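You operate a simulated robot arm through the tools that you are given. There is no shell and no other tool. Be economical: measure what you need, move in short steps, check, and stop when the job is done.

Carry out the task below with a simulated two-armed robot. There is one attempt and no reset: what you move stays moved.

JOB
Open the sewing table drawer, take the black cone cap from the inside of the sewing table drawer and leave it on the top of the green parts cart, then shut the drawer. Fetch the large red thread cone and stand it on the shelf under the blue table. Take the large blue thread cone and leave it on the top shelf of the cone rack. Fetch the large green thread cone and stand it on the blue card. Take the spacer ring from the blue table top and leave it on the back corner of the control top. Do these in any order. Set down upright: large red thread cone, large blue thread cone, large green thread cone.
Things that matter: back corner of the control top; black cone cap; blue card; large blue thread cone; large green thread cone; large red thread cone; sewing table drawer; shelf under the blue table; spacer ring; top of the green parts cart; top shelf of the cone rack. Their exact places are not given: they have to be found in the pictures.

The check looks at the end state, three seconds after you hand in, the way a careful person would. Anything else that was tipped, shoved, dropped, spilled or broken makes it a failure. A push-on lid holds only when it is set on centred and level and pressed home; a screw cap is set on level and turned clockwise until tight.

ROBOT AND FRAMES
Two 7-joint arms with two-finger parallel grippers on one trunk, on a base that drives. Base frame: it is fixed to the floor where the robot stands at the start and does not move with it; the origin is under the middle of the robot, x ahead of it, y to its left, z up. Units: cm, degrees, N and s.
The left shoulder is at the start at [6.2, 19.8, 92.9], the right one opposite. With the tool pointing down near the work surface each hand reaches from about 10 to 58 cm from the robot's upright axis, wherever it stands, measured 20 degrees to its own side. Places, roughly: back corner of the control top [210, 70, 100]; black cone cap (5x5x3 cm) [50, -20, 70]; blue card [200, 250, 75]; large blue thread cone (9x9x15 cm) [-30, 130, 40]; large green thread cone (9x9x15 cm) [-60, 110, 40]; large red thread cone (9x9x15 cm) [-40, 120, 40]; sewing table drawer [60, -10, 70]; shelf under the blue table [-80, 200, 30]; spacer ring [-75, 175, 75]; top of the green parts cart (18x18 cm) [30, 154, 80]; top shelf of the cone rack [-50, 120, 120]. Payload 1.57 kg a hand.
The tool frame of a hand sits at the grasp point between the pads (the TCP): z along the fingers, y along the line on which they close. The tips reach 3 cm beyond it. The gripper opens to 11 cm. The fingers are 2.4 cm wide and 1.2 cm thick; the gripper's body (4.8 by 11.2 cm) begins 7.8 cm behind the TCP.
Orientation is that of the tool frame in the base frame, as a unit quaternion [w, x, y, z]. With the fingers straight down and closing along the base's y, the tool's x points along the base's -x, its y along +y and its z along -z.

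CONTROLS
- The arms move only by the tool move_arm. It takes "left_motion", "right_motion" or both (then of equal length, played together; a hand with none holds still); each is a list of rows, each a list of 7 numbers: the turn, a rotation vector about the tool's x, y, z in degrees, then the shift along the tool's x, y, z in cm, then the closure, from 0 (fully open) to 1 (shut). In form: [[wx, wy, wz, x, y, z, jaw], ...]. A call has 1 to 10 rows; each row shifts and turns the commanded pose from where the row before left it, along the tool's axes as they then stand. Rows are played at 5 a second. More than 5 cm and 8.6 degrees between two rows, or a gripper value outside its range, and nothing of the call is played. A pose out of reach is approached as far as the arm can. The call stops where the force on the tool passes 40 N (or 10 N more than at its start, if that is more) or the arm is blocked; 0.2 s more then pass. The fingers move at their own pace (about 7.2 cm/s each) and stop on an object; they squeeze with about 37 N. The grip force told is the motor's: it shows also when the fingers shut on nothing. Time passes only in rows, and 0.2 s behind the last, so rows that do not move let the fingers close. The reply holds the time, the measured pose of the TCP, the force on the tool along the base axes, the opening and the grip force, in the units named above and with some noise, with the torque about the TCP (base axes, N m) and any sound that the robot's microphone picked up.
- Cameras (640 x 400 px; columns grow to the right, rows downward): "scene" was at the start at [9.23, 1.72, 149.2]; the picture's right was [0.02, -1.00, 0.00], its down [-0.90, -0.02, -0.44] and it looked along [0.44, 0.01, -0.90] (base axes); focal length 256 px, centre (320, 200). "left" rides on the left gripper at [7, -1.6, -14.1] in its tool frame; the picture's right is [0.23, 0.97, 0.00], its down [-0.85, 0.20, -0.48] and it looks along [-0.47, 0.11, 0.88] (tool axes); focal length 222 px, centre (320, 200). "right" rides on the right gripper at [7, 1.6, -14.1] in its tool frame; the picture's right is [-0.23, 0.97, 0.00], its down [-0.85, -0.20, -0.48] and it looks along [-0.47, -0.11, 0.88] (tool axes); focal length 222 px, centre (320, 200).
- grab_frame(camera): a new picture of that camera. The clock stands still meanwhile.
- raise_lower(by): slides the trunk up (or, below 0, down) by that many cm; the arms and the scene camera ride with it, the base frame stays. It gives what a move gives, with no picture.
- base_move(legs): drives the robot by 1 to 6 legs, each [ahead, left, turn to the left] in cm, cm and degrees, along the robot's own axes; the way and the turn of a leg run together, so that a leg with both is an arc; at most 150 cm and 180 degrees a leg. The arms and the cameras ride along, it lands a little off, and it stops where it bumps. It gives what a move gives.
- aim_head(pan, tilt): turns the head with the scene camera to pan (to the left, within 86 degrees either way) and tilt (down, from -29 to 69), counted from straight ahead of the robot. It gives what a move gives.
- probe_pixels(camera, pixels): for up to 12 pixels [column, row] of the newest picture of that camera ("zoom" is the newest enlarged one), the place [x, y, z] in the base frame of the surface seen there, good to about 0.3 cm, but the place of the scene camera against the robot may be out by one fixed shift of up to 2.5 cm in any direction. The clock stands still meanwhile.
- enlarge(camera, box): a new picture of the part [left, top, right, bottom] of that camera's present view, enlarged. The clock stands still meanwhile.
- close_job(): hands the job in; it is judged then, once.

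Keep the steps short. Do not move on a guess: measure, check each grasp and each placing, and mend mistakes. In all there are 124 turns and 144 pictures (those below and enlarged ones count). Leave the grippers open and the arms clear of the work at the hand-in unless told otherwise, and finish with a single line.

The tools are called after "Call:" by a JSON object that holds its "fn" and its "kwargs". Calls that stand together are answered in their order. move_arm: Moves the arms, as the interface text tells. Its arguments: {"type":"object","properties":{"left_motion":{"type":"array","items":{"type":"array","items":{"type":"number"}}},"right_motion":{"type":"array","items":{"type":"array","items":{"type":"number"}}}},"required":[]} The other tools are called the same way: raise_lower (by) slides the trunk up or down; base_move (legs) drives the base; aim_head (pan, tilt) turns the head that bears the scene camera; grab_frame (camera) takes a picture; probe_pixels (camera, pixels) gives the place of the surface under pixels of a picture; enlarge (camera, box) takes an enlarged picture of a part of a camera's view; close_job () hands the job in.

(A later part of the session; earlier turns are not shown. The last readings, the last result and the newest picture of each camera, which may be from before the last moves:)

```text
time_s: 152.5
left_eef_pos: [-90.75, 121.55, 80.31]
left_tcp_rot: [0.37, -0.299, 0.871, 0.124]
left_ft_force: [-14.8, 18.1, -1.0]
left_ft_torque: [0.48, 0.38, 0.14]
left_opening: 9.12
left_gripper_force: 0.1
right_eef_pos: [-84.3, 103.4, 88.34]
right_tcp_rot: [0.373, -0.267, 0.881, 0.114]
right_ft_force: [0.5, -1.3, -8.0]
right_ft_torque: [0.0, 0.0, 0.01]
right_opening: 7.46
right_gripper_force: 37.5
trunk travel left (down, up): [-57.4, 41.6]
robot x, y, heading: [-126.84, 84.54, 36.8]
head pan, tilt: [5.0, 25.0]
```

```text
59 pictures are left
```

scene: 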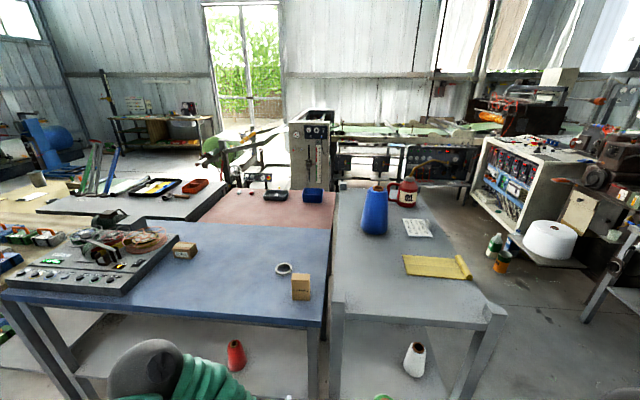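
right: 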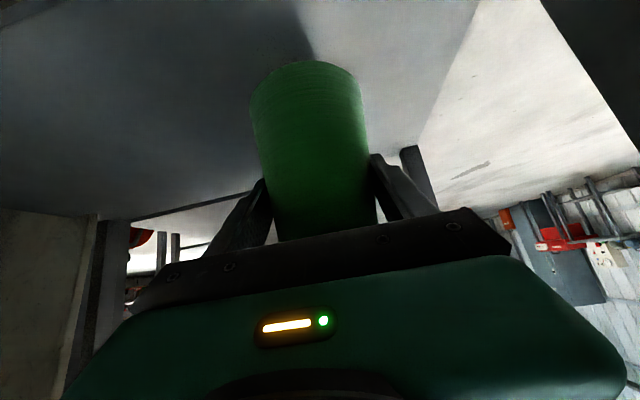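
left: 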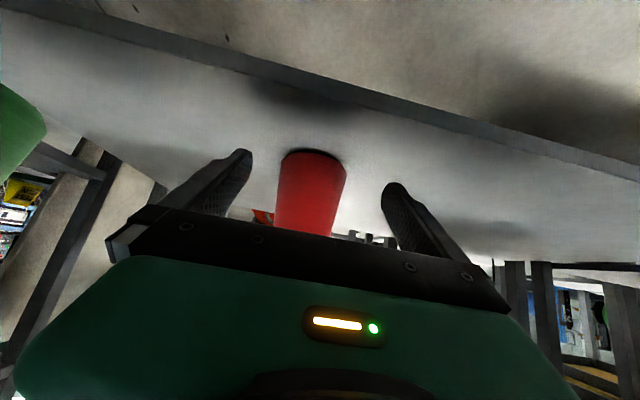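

The left finger bumped the rack's back-left post; the blue cone still stands. Move away from it, back up, and go round wider.

Call:
{"fn": "base_move", "kwargs": {"legs": [[-3, 4, 0], [-25, 0, 0]]}}

Call:
{"fn": "enlarge", "kwargs": {"camera": "scene", "box": [300, 150, 540, 300]}}

Call:
{"fn": "probe_pixels", "kwargs": {"camera": "zoom", "pixels": [[95, 370], [480, 370], [205, 230], [195, 130], [445, 275], [310, 225]]}}

```text
time_s: 154.9
left_eef_pos: [-115.34, 107.57, 80.13]
left_tcp_rot: [0.369, -0.295, 0.873, 0.122]
left_ft_force: [-0.1, -1.0, 0.4]
left_ft_torque: [0.01, -0.01, 0.01]
left_opening: 11.01
left_gripper_force: 0.0
right_eef_pos: [-108.97, 89.32, 88.24]
right_tcp_rot: [0.372, -0.267, 0.882, 0.115]
right_ft_force: [0.2, 0.2, -8.5]
right_ft_torque: [0.02, -0.01, 0.01]
right_opening: 7.48
right_gripper_force: 37.0
trunk travel left (down, up): [-57.4, 41.6]
robot x, y, heading: [-151.58, 71.05, 36.9]
head pan, tilt: [5.0, 25.0]
```

```text
2.67 times, centred on (420, 225) of scene
```

zoom: 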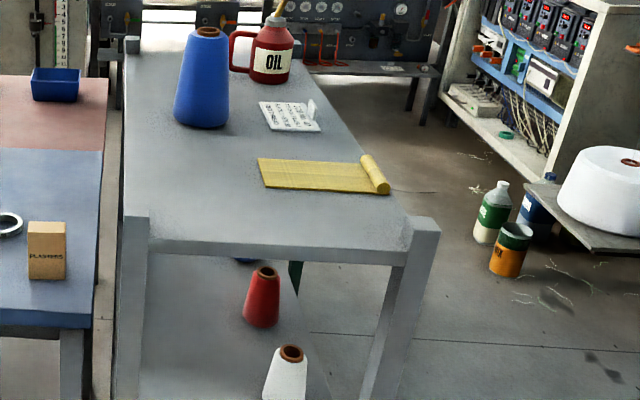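

```text
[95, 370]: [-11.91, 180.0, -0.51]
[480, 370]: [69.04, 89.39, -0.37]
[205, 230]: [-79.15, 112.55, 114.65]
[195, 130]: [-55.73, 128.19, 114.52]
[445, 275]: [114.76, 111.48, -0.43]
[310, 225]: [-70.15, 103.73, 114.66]
```

Call:
{"fn": "probe_pixels", "kwargs": {"camera": "zoom", "pixels": [[425, 228], [138, 228], [131, 44], [290, 355], [262, 300]]}}

Call:
{"fn": "base_move", "kwargs": {"legs": [[0, -110, 0], [140, 0, 0]]}}

Call:
{"fn": "grab_frame", "kwargs": {"camera": "scene"}}

```text
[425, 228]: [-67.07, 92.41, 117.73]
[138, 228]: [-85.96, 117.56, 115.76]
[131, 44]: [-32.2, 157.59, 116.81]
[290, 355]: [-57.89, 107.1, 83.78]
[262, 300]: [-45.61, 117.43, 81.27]
```

```text
time_s: 167.1
left_eef_pos: [63.05, 103.67, 80.24]
left_tcp_rot: [0.372, -0.296, 0.871, 0.121]
left_ft_force: [0.7, 0.1, 0.0]
left_ft_torque: [0.04, 0.01, 0.0]
left_opening: 10.99
left_gripper_force: 0.0
right_eef_pos: [69.33, 85.62, 88.35]
right_tcp_rot: [0.373, -0.268, 0.881, 0.115]
right_ft_force: [-0.8, -0.1, -9.5]
right_ft_torque: [-0.05, -0.02, 0.0]
right_opening: 7.44
right_gripper_force: 36.8
trunk travel left (down, up): [-57.4, 41.6]
robot x, y, heading: [26.92, 66.76, 37.1]
head pan, tilt: [5.0, 25.0]
```

```text
57 pictures are left
```

scene: 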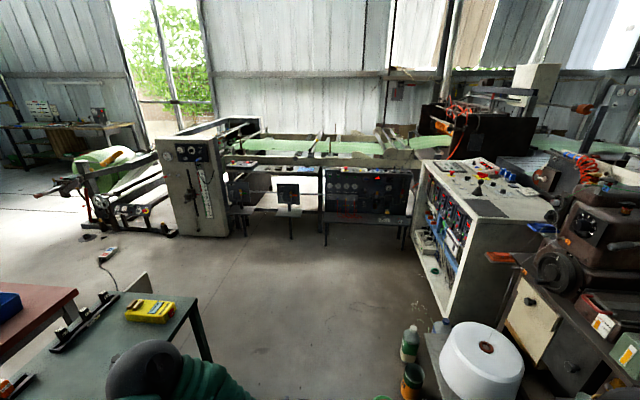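

Call:
{"fn": "enlarge", "kwargs": {"camera": "scene", "box": [200, 140, 440, 290]}}

Call:
{"fn": "enlarge", "kwargs": {"camera": "scene", "box": [400, 130, 592, 250]}}

```text
2.67 times, centred on (320, 215) of scene
```

zoom: 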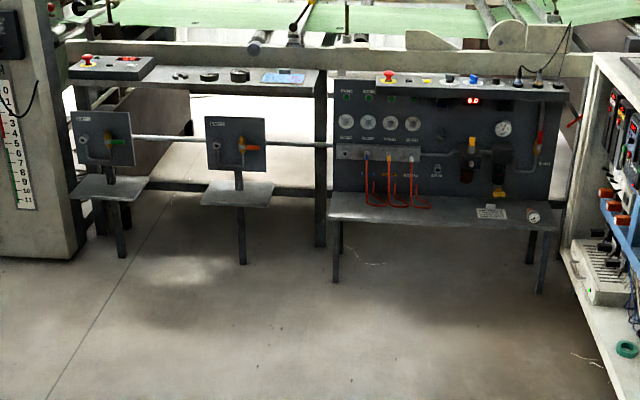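

```text
3.33 times, centred on (496, 190) of scene
```

zoom: 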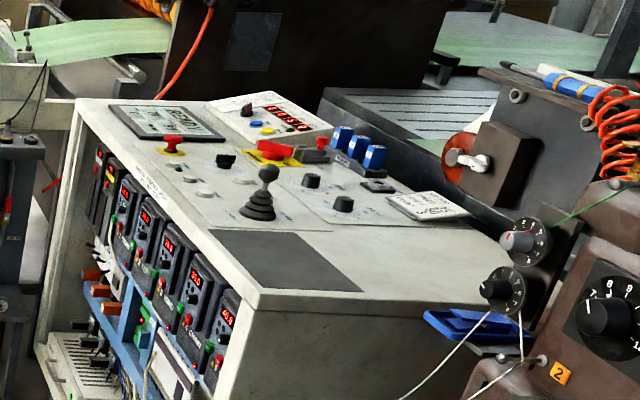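

Call:
{"fn": "probe_pixels", "kwargs": {"camera": "zoom", "pixels": [[80, 105], [260, 300], [470, 250], [400, 240], [290, 265], [430, 205], [200, 110], [370, 270], [450, 290], [510, 260]]}}

Call:
{"fn": "enlarge", "kwargs": {"camera": "scene", "box": [240, 150, 336, 210]}}

Call:
{"fn": "probe_pixels", "kwargs": {"camera": "zoom", "pixels": [[430, 130], [470, 130], [450, 115], [450, 145], [500, 150], [500, 120], [380, 110], [350, 160], [450, 165], [330, 105]]}}

```text
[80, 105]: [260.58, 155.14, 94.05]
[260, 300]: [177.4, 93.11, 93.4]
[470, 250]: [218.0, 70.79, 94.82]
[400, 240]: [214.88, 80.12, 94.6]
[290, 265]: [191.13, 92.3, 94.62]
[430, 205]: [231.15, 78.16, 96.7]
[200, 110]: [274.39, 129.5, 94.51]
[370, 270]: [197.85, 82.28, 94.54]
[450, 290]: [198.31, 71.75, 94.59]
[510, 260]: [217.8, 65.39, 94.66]
```

```text
6.67 times, centred on (288, 180) of scene
```

zoom: 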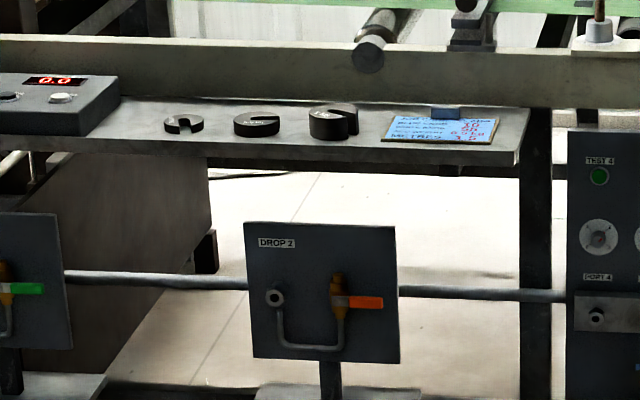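

```text
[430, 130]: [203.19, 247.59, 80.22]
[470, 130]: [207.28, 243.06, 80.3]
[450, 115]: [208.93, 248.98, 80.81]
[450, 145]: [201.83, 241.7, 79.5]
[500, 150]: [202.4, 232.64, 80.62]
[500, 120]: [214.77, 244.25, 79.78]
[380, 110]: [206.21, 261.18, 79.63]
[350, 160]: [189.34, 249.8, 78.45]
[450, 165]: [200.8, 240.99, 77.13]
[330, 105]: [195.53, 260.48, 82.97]
```

Call:
{"fn": "grab_frame", "kwargs": {"camera": "scene"}}

Call:
{"fn": "probe_pixels", "kwargs": {"camera": "scene", "pixels": [[412, 380], [408, 345], [480, 360], [445, 330], [345, 240], [300, 235], [210, 355], [195, 310], [288, 205], [370, 218], [330, 225], [405, 250]]}}

```text
53 pictures are left
```

scene: 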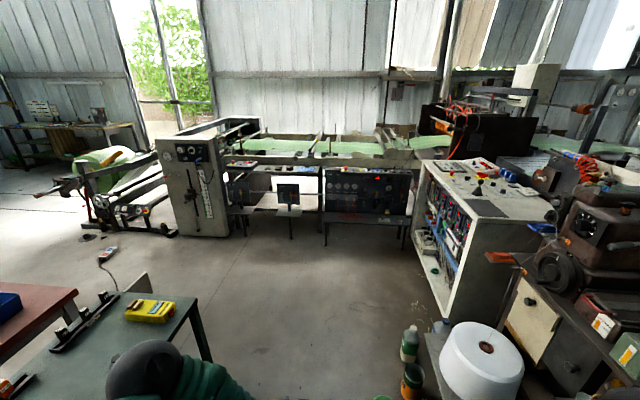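

```text
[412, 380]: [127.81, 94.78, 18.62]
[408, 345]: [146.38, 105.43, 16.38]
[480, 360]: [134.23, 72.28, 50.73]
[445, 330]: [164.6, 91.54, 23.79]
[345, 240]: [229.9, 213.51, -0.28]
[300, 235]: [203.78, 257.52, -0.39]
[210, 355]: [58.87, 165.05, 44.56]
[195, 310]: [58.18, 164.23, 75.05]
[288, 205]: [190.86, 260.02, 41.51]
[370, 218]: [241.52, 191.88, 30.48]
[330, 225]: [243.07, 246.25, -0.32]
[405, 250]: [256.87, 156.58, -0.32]
```

Card lies at about t=311, n=73, z≈80 on a narrow shelf. Drive down the aisle (clear of bottles at n≈0 and cart at n≈97), then left toward it.

Call:
{"fn": "base_move", "kwargs": {"legs": [[128, 5, 0], [35, 42, 0]]}}

Call:
{"fn": "aim_head", "kwargs": {"pan": 0, "tilt": 35}}

Call:
{"fn": "grab_frame", "kwargs": {"camera": "scene"}}

Call:
{"fn": "grab_frame", "kwargs": {"camera": "right"}}

```text
time_s: 176.3
left_eef_pos: [165.75, 238.9, 80.39]
left_tcp_rot: [0.372, -0.294, 0.872, 0.123]
left_ft_force: [0.7, 0.2, -0.6]
left_ft_torque: [-0.02, 0.01, -0.01]
left_opening: 10.99
left_gripper_force: 0.1
right_eef_pos: [172.03, 220.74, 88.45]
right_tcp_rot: [0.374, -0.265, 0.881, 0.115]
right_ft_force: [0.7, -0.2, -8.2]
right_ft_torque: [-0.01, 0.0, 0.0]
right_opening: 7.47
right_gripper_force: 36.6
trunk travel left (down, up): [-57.4, 41.6]
robot x, y, heading: [129.28, 202.31, 36.9]
head pan, tilt: [5.0, 25.0]
```

```text
time_s: 177.1
left_eef_pos: [165.61, 238.97, 80.42]
left_tcp_rot: [0.372, -0.294, 0.872, 0.121]
left_ft_force: [0.2, -0.4, -0.5]
left_ft_torque: [-0.01, 0.01, -0.01]
left_opening: 11.0
left_gripper_force: 0.0
right_eef_pos: [171.92, 220.72, 88.5]
right_tcp_rot: [0.374, -0.266, 0.881, 0.114]
right_ft_force: [0.1, -0.3, -9.0]
right_ft_torque: [0.0, -0.02, -0.02]
right_opening: 7.45
right_gripper_force: 36.7
trunk travel left (down, up): [-57.4, 41.6]
robot x, y, heading: [129.56, 202.69, 36.7]
head pan, tilt: [0.0, 35.0]
```

```text
52 pictures are left
```

scene: 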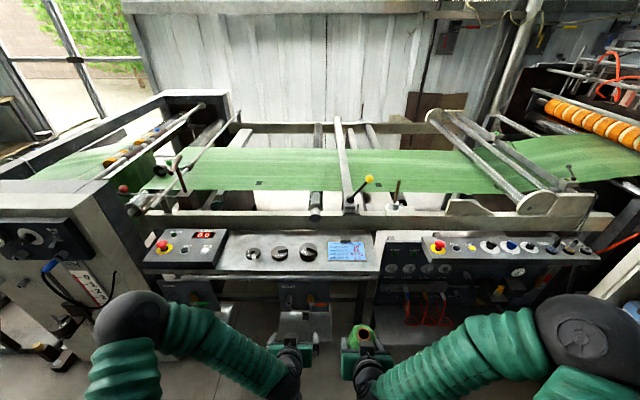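

```text
51 pictures are left
```

right: 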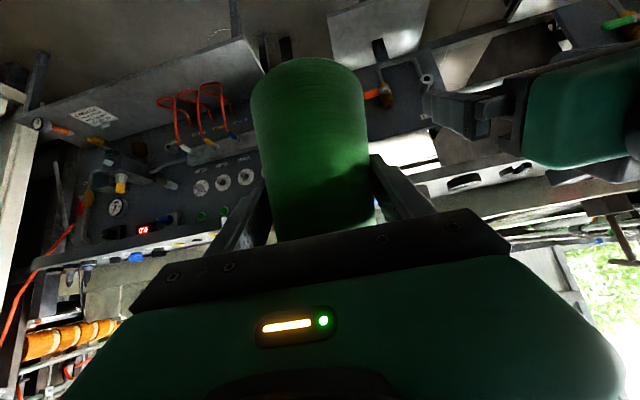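

Call:
{"fn": "enlarge", "kwargs": {"camera": "scene", "box": [230, 190, 430, 315]}}

Call:
{"fn": "probe_pixels", "kwargs": {"camera": "zoom", "pixels": [[315, 230], [430, 230], [318, 180], [430, 155], [370, 200], [370, 170], [350, 265], [470, 265], [400, 105], [300, 95], [400, 60], [370, 145]]}}

```text
3.20 times, centred on (330, 252) of scene
```

zoom: 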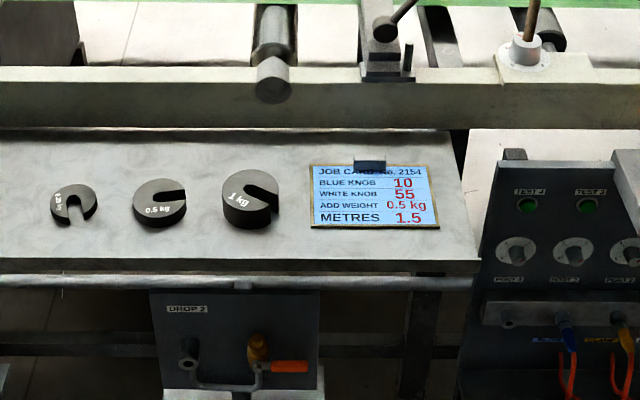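

```text
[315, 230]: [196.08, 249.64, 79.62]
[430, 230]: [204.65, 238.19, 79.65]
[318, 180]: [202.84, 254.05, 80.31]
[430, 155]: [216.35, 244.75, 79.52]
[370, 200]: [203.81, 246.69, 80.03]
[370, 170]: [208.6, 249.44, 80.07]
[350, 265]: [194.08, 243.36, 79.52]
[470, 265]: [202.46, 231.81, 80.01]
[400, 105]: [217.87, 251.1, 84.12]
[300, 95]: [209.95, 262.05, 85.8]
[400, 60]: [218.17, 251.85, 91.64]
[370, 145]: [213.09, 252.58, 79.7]
```

Card spans t 306.8–317, n 68–82, z≈79.8. Raise the trunk 6, pull the left hand back/up, drive 30 ahead.

Call:
{"fn": "raise_lower", "kwargs": {"by": 7}}

Call:
{"fn": "move_arm", "kwargs": {"left_motion": [[0, 0, 0, 0.7, 0, -3.5, 0], [0, 0, 0, 0.7, 0, -3.5, 0], [0, 0, 0, 0, 0, -3.5, 0], [0, 0, 0, -0.7, 0, -3.5, 0]]}}

Call:
{"fn": "base_move", "kwargs": {"legs": [[28, 0.8, 0]]}}

Call:
{"fn": "grab_frame", "kwargs": {"camera": "right"}}

Call:
{"fn": "grab_frame", "kwargs": {"camera": "scene"}}

```text
time_s: 178.2
left_eef_pos: [165.65, 238.97, 87.4]
left_tcp_rot: [0.371, -0.295, 0.872, 0.121]
left_ft_force: [0.5, 0.5, 0.1]
left_ft_torque: [0.0, -0.03, -0.03]
left_opening: 11.0
left_gripper_force: 0.1
right_eef_pos: [171.96, 220.82, 95.52]
right_tcp_rot: [0.374, -0.266, 0.881, 0.114]
right_ft_force: [0.7, -0.4, -7.7]
right_ft_torque: [0.01, -0.02, 0.01]
right_opening: 7.46
right_gripper_force: 37.5
trunk travel left (down, up): [-64.4, 34.6]
robot x, y, heading: [129.39, 202.63, 36.9]
head pan, tilt: [0.0, 35.0]
```

```text
time_s: 179.2
left_eef_pos: [161.12, 232.64, 96.18]
left_tcp_rot: [0.372, -0.295, 0.871, 0.123]
left_ft_force: [-0.9, -0.4, -0.9]
left_ft_torque: [0.03, -0.02, 0.04]
left_opening: 10.95
left_gripper_force: 0.0
left hand out of reach, approached as far as the arm can: row 3, 4
right_eef_pos: [171.72, 220.7, 95.46]
right_tcp_rot: [0.375, -0.265, 0.881, 0.113]
right_ft_force: [-0.2, -0.7, -8.5]
right_ft_torque: [-0.04, 0.03, -0.01]
right_opening: 7.44
right_gripper_force: 37.2
trunk travel left (down, up): [-64.4, 34.6]
robot x, y, heading: [129.67, 202.51, 36.9]
head pan, tilt: [0.0, 35.0]
```

```text
time_s: 181.1
left_eef_pos: [182.88, 250.08, 96.23]
left_tcp_rot: [0.373, -0.294, 0.872, 0.121]
left_ft_force: [-1.1, -0.3, 0.4]
left_ft_torque: [-0.01, 0.0, 0.01]
left_opening: 11.0
left_gripper_force: 0.2
right_eef_pos: [193.69, 238.01, 95.55]
right_tcp_rot: [0.375, -0.265, 0.881, 0.114]
right_ft_force: [1.0, 0.3, -9.3]
right_ft_torque: [0.02, 0.0, -0.02]
right_opening: 7.41
right_gripper_force: 37.1
trunk travel left (down, up): [-64.4, 34.6]
robot x, y, heading: [151.08, 219.76, 36.4]
head pan, tilt: [0.0, 35.0]
```

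```text
49 pictures are left
```

right: 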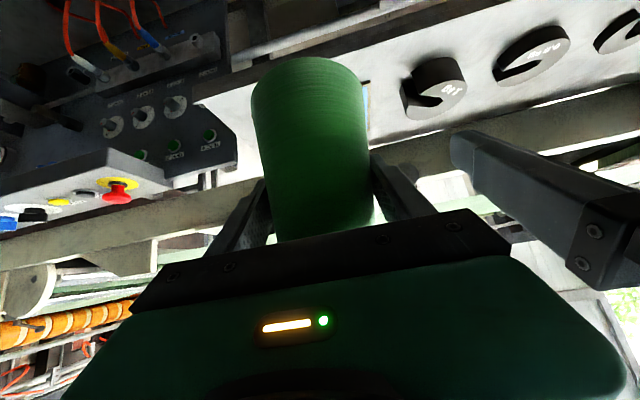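

```text
48 pictures are left
```

scene: 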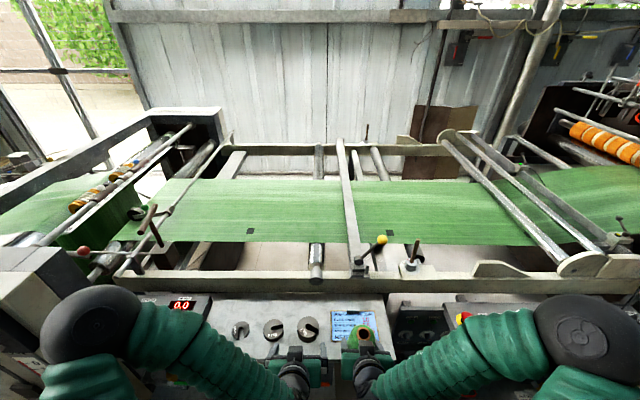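

Call:
{"fn": "probe_pixels", "kwargs": {"camera": "right", "pixels": [[366, 95], [367, 115], [372, 90], [405, 100], [240, 95], [230, 110], [366, 85]]}}

Call:
{"fn": "enlarge", "kwargs": {"camera": "scene", "box": [290, 290, 410, 365]}}

Call:
{"fn": "probe_pixels", "kwargs": {"camera": "zoom", "pixels": [[225, 115], [222, 200], [440, 110], [330, 115], [455, 190], [250, 230], [340, 125], [130, 200]]}}

```text
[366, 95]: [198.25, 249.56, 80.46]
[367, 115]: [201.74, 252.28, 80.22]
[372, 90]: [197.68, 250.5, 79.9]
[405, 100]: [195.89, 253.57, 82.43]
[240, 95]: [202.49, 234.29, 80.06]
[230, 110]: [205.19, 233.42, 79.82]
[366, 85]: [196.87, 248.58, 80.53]
```

```text
5.33 times, centred on (350, 328) of scene
```

zoom: 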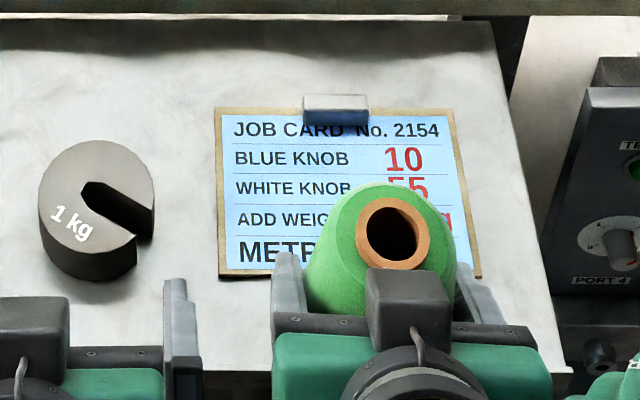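

```text
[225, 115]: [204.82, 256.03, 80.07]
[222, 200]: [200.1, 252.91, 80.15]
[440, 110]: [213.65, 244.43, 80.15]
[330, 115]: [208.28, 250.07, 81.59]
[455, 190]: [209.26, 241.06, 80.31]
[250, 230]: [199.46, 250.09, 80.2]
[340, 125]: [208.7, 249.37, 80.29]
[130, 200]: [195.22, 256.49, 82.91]
```

Card centre n≈74.2, front edge t≈306.7, z≈80.2; clip at t≈316.6. Move the cone forward 13.3 cm to t≈311, still above.

Call:
{"fn": "move_arm", "kwargs": {"right_motion": [[0, 0, 0, -2.35, 0.18, 2.35, 1], [0, 0, 0, -2.35, 0.18, 2.35, 1], [0, 0, 0, -2.35, 0.18, 2.35, 1], [0, 0, 0, -2.35, 0.18, 2.35, 1], [0, 0, 0, 0, 0, 0, 1]]}}

Call:
{"fn": "enlarge", "kwargs": {"camera": "scene", "box": [290, 270, 418, 350]}}

Call:
{"fn": "grab_frame", "kwargs": {"camera": "right"}}

```text
time_s: 182.3
left_eef_pos: [182.87, 250.02, 96.16]
left_tcp_rot: [0.373, -0.295, 0.871, 0.122]
left_ft_force: [0.1, -0.9, 0.1]
left_ft_torque: [0.0, 0.01, -0.04]
left_opening: 11.01
left_gripper_force: 0.0
right_eef_pos: [204.27, 245.89, 95.86]
right_tcp_rot: [0.375, -0.265, 0.881, 0.114]
right_ft_force: [0.2, 0.1, -8.6]
right_ft_torque: [0.0, 0.02, -0.03]
right_opening: 7.43
right_gripper_force: 36.7
trunk travel left (down, up): [-64.4, 34.6]
robot x, y, heading: [151.04, 219.75, 36.5]
head pan, tilt: [0.0, 35.0]
```

```text
5.00 times, centred on (354, 310) of scene
```

zoom: 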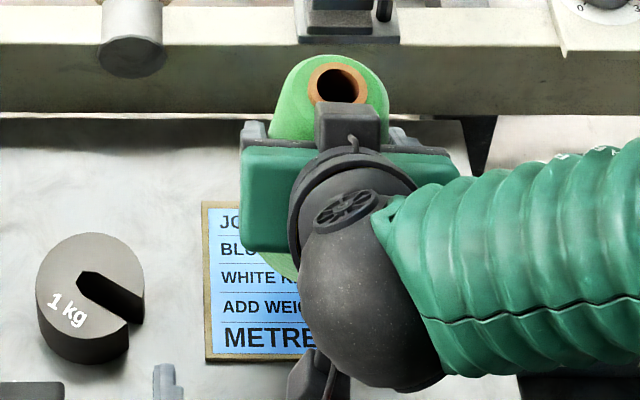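

```text
45 pictures are left
```

right: 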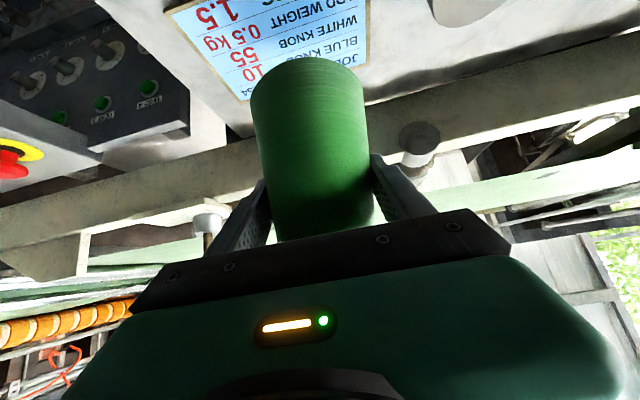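

Call:
{"fn": "move_arm", "kwargs": {"right_motion": [[0, 0, 0, 1.5, 0, 1.5, 1], [0, 0, 0, 1.5, 0, 1.5, 1], [0, 0, 0, 1.3, 0, 1.3, 1], [0, 0, 0, 0, 0, 0, 1]]}}

Call:
{"fn": "grab_frame", "kwargs": {"camera": "right"}}

Call:
{"fn": "probe_pixels", "kwargs": {"camera": "right", "pixels": [[230, 50], [250, 60], [370, 80], [380, 60], [300, 40], [300, 55]]}}

```text
time_s: 183.3
left_eef_pos: [182.86, 250.04, 96.19]
left_tcp_rot: [0.372, -0.294, 0.872, 0.121]
left_ft_force: [0.0, -0.4, 0.4]
left_ft_torque: [0.01, -0.01, 0.01]
left_opening: 11.0
left_gripper_force: 0.0
right_eef_pos: [204.48, 246.12, 89.64]
right_tcp_rot: [0.374, -0.265, 0.881, 0.113]
right_ft_force: [0.1, 1.0, -9.0]
right_ft_torque: [0.0, -0.01, -0.03]
right_opening: 7.43
right_gripper_force: 37.3
trunk travel left (down, up): [-64.4, 34.6]
robot x, y, heading: [151.18, 219.66, 36.5]
head pan, tilt: [0.0, 35.0]
```

```text
44 pictures are left
```

right: 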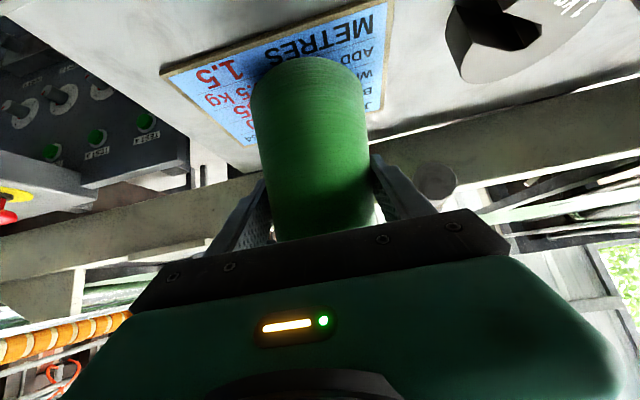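

```text
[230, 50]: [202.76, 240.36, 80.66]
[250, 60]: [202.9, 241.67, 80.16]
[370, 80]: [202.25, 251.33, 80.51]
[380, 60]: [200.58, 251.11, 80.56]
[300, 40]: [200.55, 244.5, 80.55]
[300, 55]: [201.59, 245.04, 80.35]
```

Call:
{"fn": "probe_pixels", "kwargs": {"camera": "right", "pixels": [[172, 74], [386, 8], [244, 140], [296, 38], [384, 100], [378, 106], [240, 50], [300, 30]]}}

```text
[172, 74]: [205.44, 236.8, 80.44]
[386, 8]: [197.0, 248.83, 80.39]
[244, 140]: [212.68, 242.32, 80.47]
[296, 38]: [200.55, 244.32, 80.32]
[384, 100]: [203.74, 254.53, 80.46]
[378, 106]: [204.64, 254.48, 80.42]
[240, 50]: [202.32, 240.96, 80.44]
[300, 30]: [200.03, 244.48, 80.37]
```

Cone is centred over the card (t 311.3, n 74.2). Lower the last bit until contact.

Call:
{"fn": "move_arm", "kwargs": {"right_motion": [[0, 0, 0, 0.25, 0, 0.25, 1], [0, 0, 0, 0.2, 0, 0.2, 1], [0, 0, 0, 0.1, 0, 0.1, 1], [0, 0, 0, 0, 0, 0, 1]]}}

```text
time_s: 184.3
left_eef_pos: [182.77, 249.97, 96.27]
left_tcp_rot: [0.373, -0.294, 0.871, 0.123]
left_ft_force: [-0.1, 0.0, 0.8]
left_ft_torque: [-0.01, -0.02, 0.0]
left_opening: 11.02
left_gripper_force: 0.0
right_eef_pos: [204.46, 246.06, 89.14]
right_tcp_rot: [0.377, -0.265, 0.88, 0.115]
right_ft_force: [1.3, -0.9, 10.2]
right_ft_torque: [-0.77, 0.1, 0.05]
right_opening: 7.43
right_gripper_force: 37.3
trunk travel left (down, up): [-64.4, 34.6]
robot x, y, heading: [151.19, 219.6, 36.2]
head pan, tilt: [0.0, 35.0]
```

Call:
{"fn": "move_arm", "kwargs": {"right_motion": [[0, 0, 0, 0, 0, 0, 0], [0, 0, 0, 0, 0, 0, 0], [0, 0, 0, 0, 0, 0, 0], [0, 0, 0, 2, 0, -2, 0], [0, 0, 0, 2, 0, -2, 0], [0, 0, 0, 2, 0, -2.4, 0], [0, 0, 0, 2, 0, -2.8, 0]]}}

Call:
{"fn": "base_move", "kwargs": {"legs": [[-32, 0, 0]]}}

Call:
{"fn": "enlarge", "kwargs": {"camera": "scene", "box": [230, 170, 430, 295]}}

```text
time_s: 185.9
left_eef_pos: [182.81, 250.12, 96.24]
left_tcp_rot: [0.373, -0.295, 0.871, 0.122]
left_ft_force: [-0.3, -0.4, 0.1]
left_ft_torque: [-0.03, 0.03, 0.0]
left_opening: 10.99
left_gripper_force: 0.0
right_eef_pos: [194.05, 239.36, 89.58]
right_tcp_rot: [0.375, -0.264, 0.881, 0.114]
right_ft_force: [-0.5, 0.6, 0.2]
right_ft_torque: [0.02, 0.02, -0.01]
right_opening: 11.03
right_gripper_force: 0.0
trunk travel left (down, up): [-64.4, 34.6]
robot x, y, heading: [150.81, 219.61, 36.7]
head pan, tilt: [0.0, 35.0]
```

```text
time_s: 188.1
left_eef_pos: [156.97, 230.84, 96.17]
left_tcp_rot: [0.372, -0.294, 0.872, 0.122]
left_ft_force: [-1.0, -0.4, 0.3]
left_ft_torque: [-0.01, 0.04, -0.01]
left_opening: 11.0
left_gripper_force: 0.0
right_eef_pos: [168.41, 220.0, 89.53]
right_tcp_rot: [0.375, -0.264, 0.881, 0.114]
right_ft_force: [0.6, -0.9, 0.3]
right_ft_torque: [0.03, -0.01, -0.01]
right_opening: 10.99
right_gripper_force: 0.1
trunk travel left (down, up): [-64.4, 34.6]
robot x, y, heading: [125.37, 200.38, 36.5]
head pan, tilt: [0.0, 35.0]
```

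```text
3.20 times, centred on (330, 232) of scene
```

zoom: 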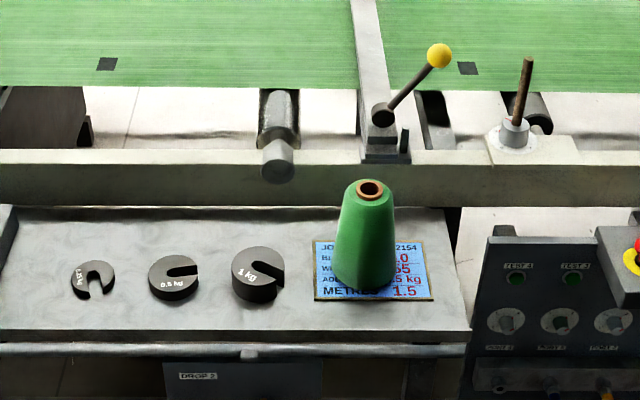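

Green stands upright on the card. Now return along the same route to the blue table's left side for the ring.

Call:
{"fn": "base_move", "kwargs": {"legs": [[-33, -42, 0.3], [-128, -4, 0], [-140, 0, 0], [0, 143, 0]]}}

Call:
{"fn": "grab_frame", "kwargs": {"camera": "scene"}}

```text
time_s: 210.5
left_eef_pos: [-142.78, 126.8, 96.25]
left_tcp_rot: [0.372, -0.297, 0.871, 0.123]
left_ft_force: [-0.4, -0.3, -0.4]
left_ft_torque: [0.03, 0.0, 0.01]
left_opening: 11.02
left_gripper_force: 0.0
right_eef_pos: [-131.26, 116.21, 89.58]
right_tcp_rot: [0.375, -0.268, 0.88, 0.115]
right_ft_force: [-0.4, -0.9, 0.9]
right_ft_torque: [0.03, -0.01, 0.0]
right_opening: 11.0
right_gripper_force: 0.1
trunk travel left (down, up): [-64.4, 34.6]
robot x, y, heading: [-174.38, 96.71, 37.0]
head pan, tilt: [0.0, 35.0]
```

```text
42 pictures are left
```

scene: 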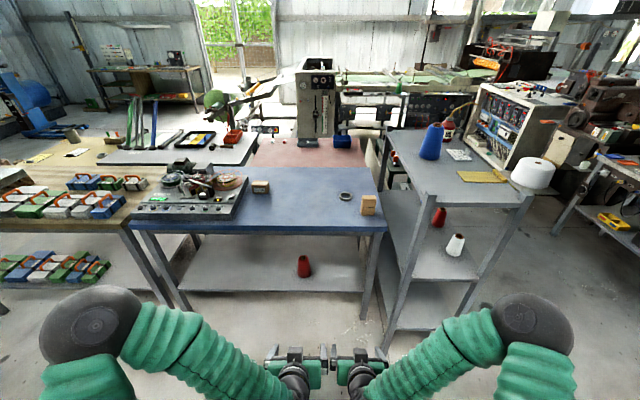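

Robot at t=-81, n=182. Raise 12, pitch the right hand steeper, shift right 3.4 and drive 58 ahead.

Call:
{"fn": "raise_lower", "kwargs": {"by": 12}}

Call:
{"fn": "move_arm", "kwargs": {"right_motion": [[0, 7.5, 0, 0, 0, 0, 0], [0, 7.5, 0, 0, 0, 0, 0], [0, 0, 0, 0, 0, 0, 0]]}}

Call:
{"fn": "base_move", "kwargs": {"legs": [[58, -3.4, 0]]}}

Call:
{"fn": "grab_frame", "kwargs": {"camera": "right"}}

Call:
{"fn": "grab_frame", "kwargs": {"camera": "scene"}}

```text
time_s: 212.0
left_eef_pos: [-142.84, 126.87, 108.4]
left_tcp_rot: [0.374, -0.298, 0.87, 0.124]
left_ft_force: [0.0, 0.3, 0.4]
left_ft_torque: [0.01, 0.02, 0.01]
left_opening: 10.99
left_gripper_force: 0.1
right_eef_pos: [-131.33, 116.13, 101.63]
right_tcp_rot: [0.375, -0.268, 0.88, 0.115]
right_ft_force: [0.0, 0.3, 0.7]
right_ft_torque: [-0.02, 0.01, -0.05]
right_opening: 11.02
right_gripper_force: 0.0
trunk travel left (down, up): [-76.4, 22.6]
robot x, y, heading: [-174.09, 96.49, 37.1]
head pan, tilt: [0.0, 35.0]
```

```text
time_s: 212.8
left_eef_pos: [-142.86, 126.86, 108.34]
left_tcp_rot: [0.373, -0.298, 0.87, 0.124]
left_ft_force: [0.2, -0.4, 0.1]
left_ft_torque: [0.03, 0.0, -0.03]
left_opening: 10.97
left_gripper_force: 0.1
right_eef_pos: [-131.49, 116.25, 101.61]
right_tcp_rot: [0.257, -0.281, 0.921, 0.079]
right_ft_force: [-0.8, -0.2, 0.5]
right_ft_torque: [0.01, 0.01, -0.01]
right_opening: 11.01
right_gripper_force: 0.0
trunk travel left (down, up): [-76.4, 22.6]
robot x, y, heading: [-173.79, 96.35, 37.2]
head pan, tilt: [0.0, 35.0]
```

```text
time_s: 216.1
left_eef_pos: [-94.47, 159.22, 108.4]
left_tcp_rot: [0.373, -0.298, 0.87, 0.124]
left_ft_force: [-0.1, -0.5, 0.4]
left_ft_torque: [-0.01, 0.01, -0.02]
left_opening: 11.02
left_gripper_force: 0.1
right_eef_pos: [-82.99, 148.55, 101.6]
right_tcp_rot: [0.258, -0.28, 0.921, 0.079]
right_ft_force: [0.4, 0.0, 0.1]
right_ft_torque: [-0.01, 0.03, -0.03]
right_opening: 11.01
right_gripper_force: 0.0
trunk travel left (down, up): [-76.4, 22.6]
robot x, y, heading: [-125.82, 129.02, 37.1]
head pan, tilt: [0.0, 35.0]
```

```text
41 pictures are left
```

right: 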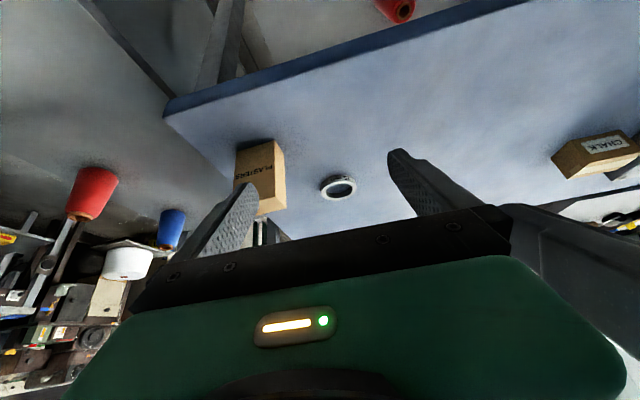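

```text
40 pictures are left
```

scene: 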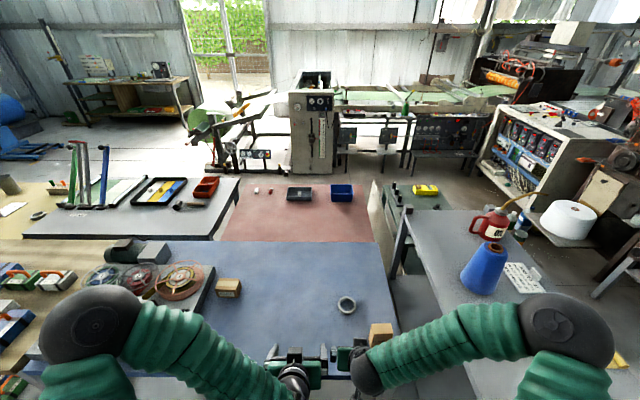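

Call:
{"fn": "enlarge", "kwargs": {"camera": "right", "box": [220, 120, 420, 245]}}

Call:
{"fn": "probe_pixels", "kwargs": {"camera": "zoom", "pixels": [[323, 205], [435, 205], [380, 183], [380, 242], [335, 230], [425, 190], [345, 185], [130, 230], [150, 90]]}}

```text
3.20 times, centred on (320, 182) of right
```

zoom: 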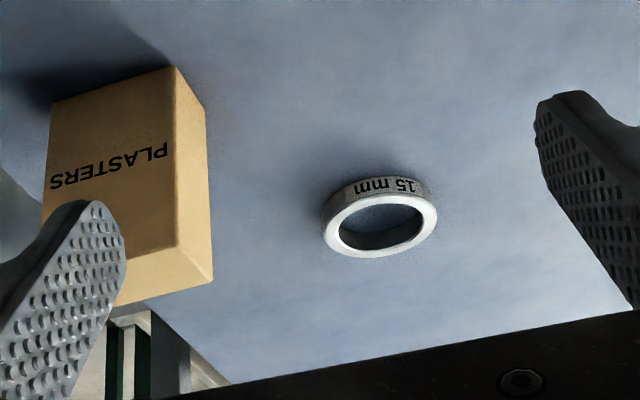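

```text
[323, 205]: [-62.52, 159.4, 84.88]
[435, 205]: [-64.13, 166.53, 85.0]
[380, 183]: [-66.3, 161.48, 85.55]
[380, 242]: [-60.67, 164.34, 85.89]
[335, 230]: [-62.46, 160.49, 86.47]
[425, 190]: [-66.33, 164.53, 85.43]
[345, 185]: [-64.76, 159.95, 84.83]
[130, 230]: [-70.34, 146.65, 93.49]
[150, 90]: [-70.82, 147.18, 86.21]
```

Call:
{"fn": "probe_pixels", "kwargs": {"camera": "scene", "pixels": [[553, 330], [500, 330], [450, 345], [365, 375], [560, 365]]}}

Call:
{"fn": "probe_pixels", "kwargs": {"camera": "zoom", "pixels": [[195, 180], [205, 260], [160, 280], [110, 150], [60, 180]]}}

```text
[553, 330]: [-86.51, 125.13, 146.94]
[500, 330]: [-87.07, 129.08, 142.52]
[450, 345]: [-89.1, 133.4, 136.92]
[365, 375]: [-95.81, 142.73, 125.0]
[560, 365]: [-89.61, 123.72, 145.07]
```

```text
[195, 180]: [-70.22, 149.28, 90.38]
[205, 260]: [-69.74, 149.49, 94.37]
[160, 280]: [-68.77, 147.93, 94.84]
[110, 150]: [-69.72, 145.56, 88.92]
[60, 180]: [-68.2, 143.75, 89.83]
```

Elbow and forearm are above the rack and box. Drive 12 ahead, then extend 12 with fingers at ~8 cm opening.

Call:
{"fn": "base_move", "kwargs": {"legs": [[12, 0, 0]]}}

Call:
{"fn": "move_arm", "kwargs": {"right_motion": [[0, 0, 0, -3.2, 0.2, 1.95, 0.2], [0, 0, 0, -3.2, 0.2, 1.95, 0.2], [0, 0, 0, -3.0, 0.2, 1.85, 0.2], [0, 0, 0, 1.56, 0, 2.56, 0.2], [0, 0, 0, 1.56, 0, 2.56, 0.2], [0, 0, 0, 0, 0, 0, 0.2]]}}

Call:
{"fn": "enlarge", "kwargs": {"camera": "right", "box": [200, 50, 440, 200]}}

Call:
{"fn": "probe_pixels", "kwargs": {"camera": "zoom", "pixels": [[320, 60], [320, 120], [280, 100], [370, 100]]}}

```text
time_s: 217.3
left_eef_pos: [-85.17, 165.95, 108.55]
left_tcp_rot: [0.375, -0.296, 0.87, 0.124]
left_ft_force: [-0.4, 0.0, 0.0]
left_ft_torque: [0.01, 0.01, 0.02]
left_opening: 10.99
left_gripper_force: 0.2
right_eef_pos: [-73.64, 155.51, 101.85]
right_tcp_rot: [0.26, -0.279, 0.921, 0.08]
right_ft_force: [-1.4, 0.2, -0.4]
right_ft_torque: [0.0, -0.02, 0.0]
right_opening: 11.01
right_gripper_force: 0.0
trunk travel left (down, up): [-76.4, 22.6]
robot x, y, heading: [-116.14, 136.25, 36.9]
head pan, tilt: [0.0, 35.0]
```

```text
time_s: 218.8
left_eef_pos: [-84.98, 166.34, 108.31]
left_tcp_rot: [0.374, -0.295, 0.871, 0.123]
left_ft_force: [-0.3, 0.5, 0.3]
left_ft_torque: [0.0, 0.02, 0.02]
left_opening: 11.0
left_gripper_force: 0.1
right_eef_pos: [-64.61, 162.3, 95.59]
right_tcp_rot: [0.258, -0.28, 0.921, 0.079]
right_ft_force: [0.2, 0.6, 0.4]
right_ft_torque: [0.0, 0.02, -0.01]
right_opening: 8.81
right_gripper_force: 0.0
trunk travel left (down, up): [-76.4, 22.6]
robot x, y, heading: [-116.17, 136.06, 36.9]
head pan, tilt: [0.0, 35.0]
```

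```text
2.67 times, centred on (320, 125) of right
```

zoom: 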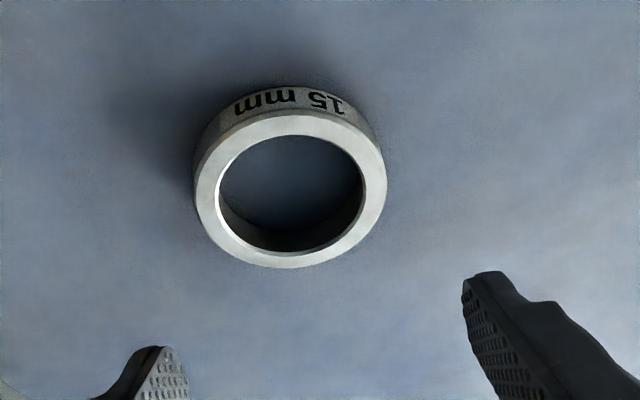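

```text
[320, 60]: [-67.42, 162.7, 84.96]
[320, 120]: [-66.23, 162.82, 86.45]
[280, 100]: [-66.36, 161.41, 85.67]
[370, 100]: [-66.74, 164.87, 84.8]
```

Call:
{"fn": "probe_pixels", "kwargs": {"camera": "zoom", "pixels": [[290, 122], [290, 260], [205, 190], [378, 185], [230, 140], [350, 240], [350, 140], [225, 240]]}}

```text
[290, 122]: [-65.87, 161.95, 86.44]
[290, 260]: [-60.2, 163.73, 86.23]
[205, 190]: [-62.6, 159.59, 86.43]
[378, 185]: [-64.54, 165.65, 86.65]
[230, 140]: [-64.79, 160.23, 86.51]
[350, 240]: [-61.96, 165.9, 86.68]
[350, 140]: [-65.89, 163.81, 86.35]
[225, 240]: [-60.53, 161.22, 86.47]
```

Ring centre (-63.3,162.75), OD≈6.4, top z 86.5. Steepen the wrist by 15° and check reach.

Call:
{"fn": "move_arm", "kwargs": {"right_motion": [[0, 7.5, 0, 0, 0, 0, 0.2], [0, 7.5, 0, 0, 0, 0, 0.2], [0, 0, 0, 0, 0, 0, 0.2]]}}

```text
time_s: 219.6
left_eef_pos: [-85.0, 166.21, 108.2]
left_tcp_rot: [0.374, -0.296, 0.87, 0.123]
left_ft_force: [-0.4, -0.2, 0.0]
left_ft_torque: [-0.01, -0.01, 0.02]
left_opening: 10.99
left_gripper_force: 0.1
right_eef_pos: [-64.69, 162.34, 95.68]
right_tcp_rot: [0.137, -0.287, 0.947, 0.043]
right_ft_force: [0.1, 0.0, -0.5]
right_ft_torque: [-0.02, 0.03, 0.0]
right_opening: 8.78
right_gripper_force: 0.1
trunk travel left (down, up): [-76.4, 22.6]
robot x, y, heading: [-115.96, 135.75, 36.7]
head pan, tilt: [0.0, 35.0]
```

Reach fine. Position and descend in steps.

Call:
{"fn": "move_arm", "kwargs": {"right_motion": [[0, 0, 0, -0.72, -0.5, 0.22, 0.2], [0, 0, 0, 0.86, 0, 2.87, 0.2], [0, 0, 0, 0.86, 0, 2.87, 0.2], [0, 0, 0, 0, 0, 0, 0.2]]}}

Call:
{"fn": "grab_frame", "kwargs": {"camera": "right"}}

```text
time_s: 220.6
left_eef_pos: [-84.98, 166.2, 108.33]
left_tcp_rot: [0.374, -0.296, 0.87, 0.123]
left_ft_force: [-0.8, -0.1, 0.3]
left_ft_torque: [0.01, -0.01, 0.0]
left_opening: 11.0
left_gripper_force: 0.1
right_eef_pos: [-63.74, 162.33, 89.65]
right_tcp_rot: [0.137, -0.288, 0.947, 0.042]
right_ft_force: [-0.1, -0.3, -0.1]
right_ft_torque: [0.01, 0.0, 0.03]
right_opening: 8.8
right_gripper_force: 0.0
trunk travel left (down, up): [-76.4, 22.6]
robot x, y, heading: [-115.98, 136.05, 37.0]
head pan, tilt: [0.0, 35.0]
```

```text
37 pictures are left
```

right: 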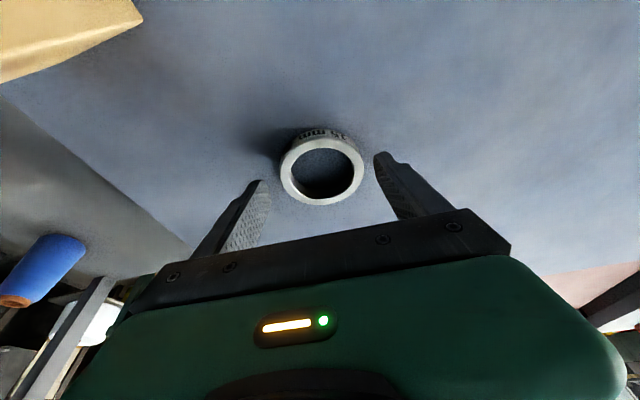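

Call:
{"fn": "move_arm", "kwargs": {"right_motion": [[0, 0, 0, 0.36, 0, 1.2, 0.2], [0, 0, 0, 0, 0, 0, 0.2], [0, 0, 0, 0, 0, 0, 1], [0, 0, 0, 0, 0, 0, 1], [0, 0, 0, 0, 0, 0, 1]]}}

Call:
{"fn": "grab_frame", "kwargs": {"camera": "right"}}

```text
time_s: 221.8
left_eef_pos: [-84.95, 166.35, 108.33]
left_tcp_rot: [0.374, -0.296, 0.87, 0.123]
left_ft_force: [0.2, -0.1, 1.2]
left_ft_torque: [0.02, 0.0, 0.03]
left_opening: 11.0
left_gripper_force: 0.1
right_eef_pos: [-63.77, 162.15, 88.49]
right_tcp_rot: [0.135, -0.288, 0.947, 0.042]
right_ft_force: [-0.6, -0.4, -0.9]
right_ft_torque: [-0.03, 0.03, 0.0]
right_opening: 7.06
right_gripper_force: 36.7
trunk travel left (down, up): [-76.4, 22.6]
robot x, y, heading: [-116.25, 136.09, 37.1]
head pan, tilt: [0.0, 35.0]
```

```text
36 pictures are left
```

right: 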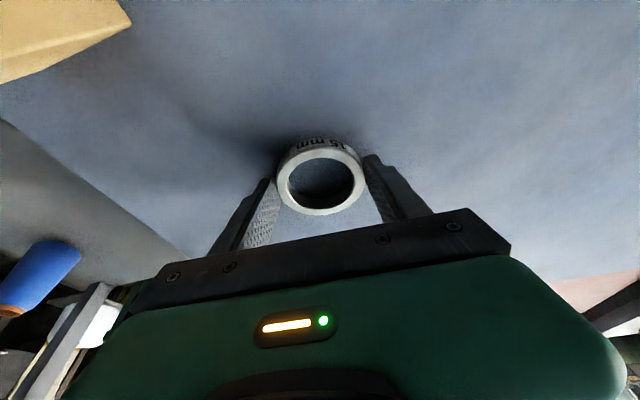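

Ring gripped at 7.06 cm opening. Lift.

Call:
{"fn": "move_arm", "kwargs": {"right_motion": [[0, 0, 0, -0.57, 0, -1.9, 1], [0, 0, 0, -0.86, 0, -2.87, 1], [0, 0, 0, -1.15, 0, -3.8, 1], [0, 0, 0, -1.15, 0, -3.8, 1], [0, 0, 0, 0, 0, 0, 1]]}}

Call:
{"fn": "grab_frame", "kwargs": {"camera": "right"}}

```text
time_s: 222.9
left_eef_pos: [-84.9, 166.27, 108.28]
left_tcp_rot: [0.373, -0.297, 0.87, 0.123]
left_ft_force: [0.1, -0.4, -0.2]
left_ft_torque: [0.0, 0.01, 0.02]
left_opening: 11.01
left_gripper_force: 0.1
right_eef_pos: [-63.71, 162.18, 101.26]
right_tcp_rot: [0.135, -0.288, 0.947, 0.042]
right_ft_force: [0.3, -0.4, -2.2]
right_ft_torque: [-0.03, -0.01, -0.01]
right_opening: 7.05
right_gripper_force: 37.2
trunk travel left (down, up): [-76.4, 22.6]
robot x, y, heading: [-115.94, 135.72, 37.0]
head pan, tilt: [0.0, 35.0]
```

```text
35 pictures are left
```

right: 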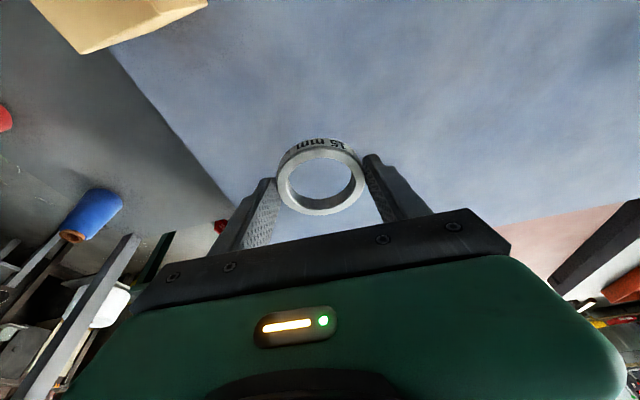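

Ring held flat. Retreat and drive round to the control console, then turn to face it.

Call:
{"fn": "base_move", "kwargs": {"legs": [[-70, 0, 0], [0, -141, 0], [140, 0, 0], [142, 3, 0], [0, 0, -90]]}}

Call:
{"fn": "aim_head", "kwargs": {"pan": 0, "tilt": 45}}

Call:
{"fn": "grab_frame", "kwargs": {"camera": "scene"}}

```text
time_s: 250.4
left_eef_pos: [166.09, 116.56, 108.21]
left_tcp_rot: [0.351, 0.406, 0.825, -0.177]
left_ft_force: [0.3, 0.0, -0.3]
left_ft_torque: [-0.01, 0.0, 0.0]
left_opening: 11.0
left_gripper_force: 0.1
right_eef_pos: [161.95, 95.24, 101.43]
right_tcp_rot: [0.125, 0.467, 0.873, -0.067]
right_ft_force: [0.3, -0.3, -2.1]
right_ft_torque: [0.0, 0.03, -0.02]
right_opening: 7.05
right_gripper_force: 36.7
trunk travel left (down, up): [-76.4, 22.6]
robot x, y, heading: [135.91, 147.85, -53.2]
head pan, tilt: [0.0, 35.0]
```

```text
time_s: 251.1
left_eef_pos: [165.96, 116.66, 108.34]
left_tcp_rot: [0.352, 0.406, 0.824, -0.178]
left_ft_force: [0.6, 0.0, 0.2]
left_ft_torque: [0.0, 0.02, -0.01]
left_opening: 10.99
left_gripper_force: 0.1
right_eef_pos: [161.76, 95.52, 101.51]
right_tcp_rot: [0.126, 0.467, 0.873, -0.066]
right_ft_force: [-0.5, 0.6, -2.2]
right_ft_torque: [0.04, 0.01, 0.01]
right_opening: 7.05
right_gripper_force: 37.1
trunk travel left (down, up): [-76.4, 22.6]
robot x, y, heading: [135.98, 147.51, -53.1]
head pan, tilt: [0.0, 45.0]
```

```text
34 pictures are left
```

scene: 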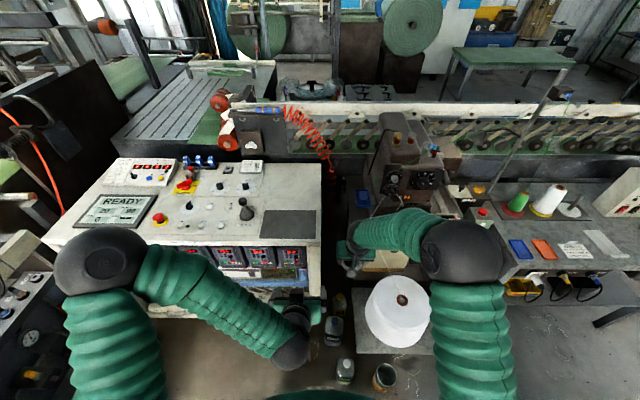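

Call:
{"fn": "enlarge", "kwargs": {"camera": "scene", "box": [170, 140, 362, 260]}}

Call:
{"fn": "probe_pixels", "kwargs": {"camera": "zoom", "pixels": [[495, 330], [505, 75], [330, 75], [410, 120], [480, 120], [480, 200], [320, 230], [480, 240], [260, 240], [300, 110], [250, 75], [380, 180]]}}

```text
3.33 times, centred on (266, 200) of scene
```

zoom: 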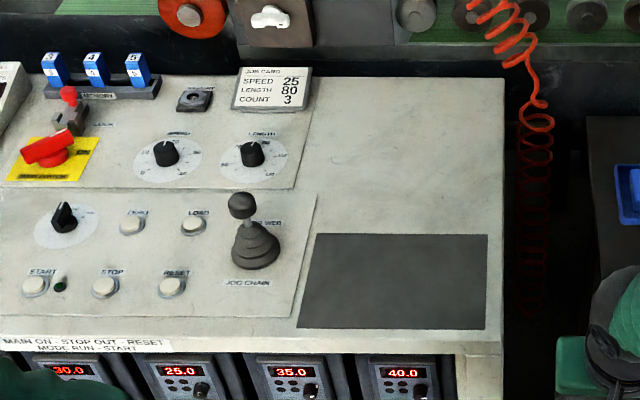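

```text
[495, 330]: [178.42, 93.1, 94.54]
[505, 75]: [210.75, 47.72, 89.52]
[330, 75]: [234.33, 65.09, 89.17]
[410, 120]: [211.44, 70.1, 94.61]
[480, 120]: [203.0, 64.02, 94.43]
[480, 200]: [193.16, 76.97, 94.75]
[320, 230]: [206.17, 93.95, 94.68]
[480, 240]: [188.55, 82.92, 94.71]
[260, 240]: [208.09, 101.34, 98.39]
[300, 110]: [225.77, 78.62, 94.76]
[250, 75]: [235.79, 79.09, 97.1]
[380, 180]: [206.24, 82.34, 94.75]
```

Back corner's free area: around t 200–226, n −80…−50, z 94.7. I test how far the right arm extends in the present attitude.

Call:
{"fn": "move_arm", "kwargs": {"right_motion": [[0, 0, 0, -2.87, 0, 0.86, 1], [0, 0, 0, -2.87, 0, 0.86, 1], [0, 0, 0, -2.87, 0, 0.86, 1], [0, 0, 0, -2.87, 0, 0.86, 1], [0, 0, 0, 0, 0, 0, 1]]}}

```text
time_s: 252.3
left_eef_pos: [165.9, 116.67, 108.35]
left_tcp_rot: [0.351, 0.406, 0.824, -0.178]
left_ft_force: [-0.7, -0.2, -0.5]
left_ft_torque: [0.02, 0.01, 0.01]
left_opening: 10.99
left_gripper_force: 0.1
right_eef_pos: [168.5, 85.41, 101.42]
right_tcp_rot: [0.126, 0.466, 0.873, -0.067]
right_ft_force: [0.7, 0.6, -1.9]
right_ft_torque: [0.0, 0.0, 0.0]
right_opening: 7.03
right_gripper_force: 36.9
trunk travel left (down, up): [-76.4, 22.6]
robot x, y, heading: [135.81, 147.72, -53.1]
head pan, tilt: [0.0, 45.0]
```

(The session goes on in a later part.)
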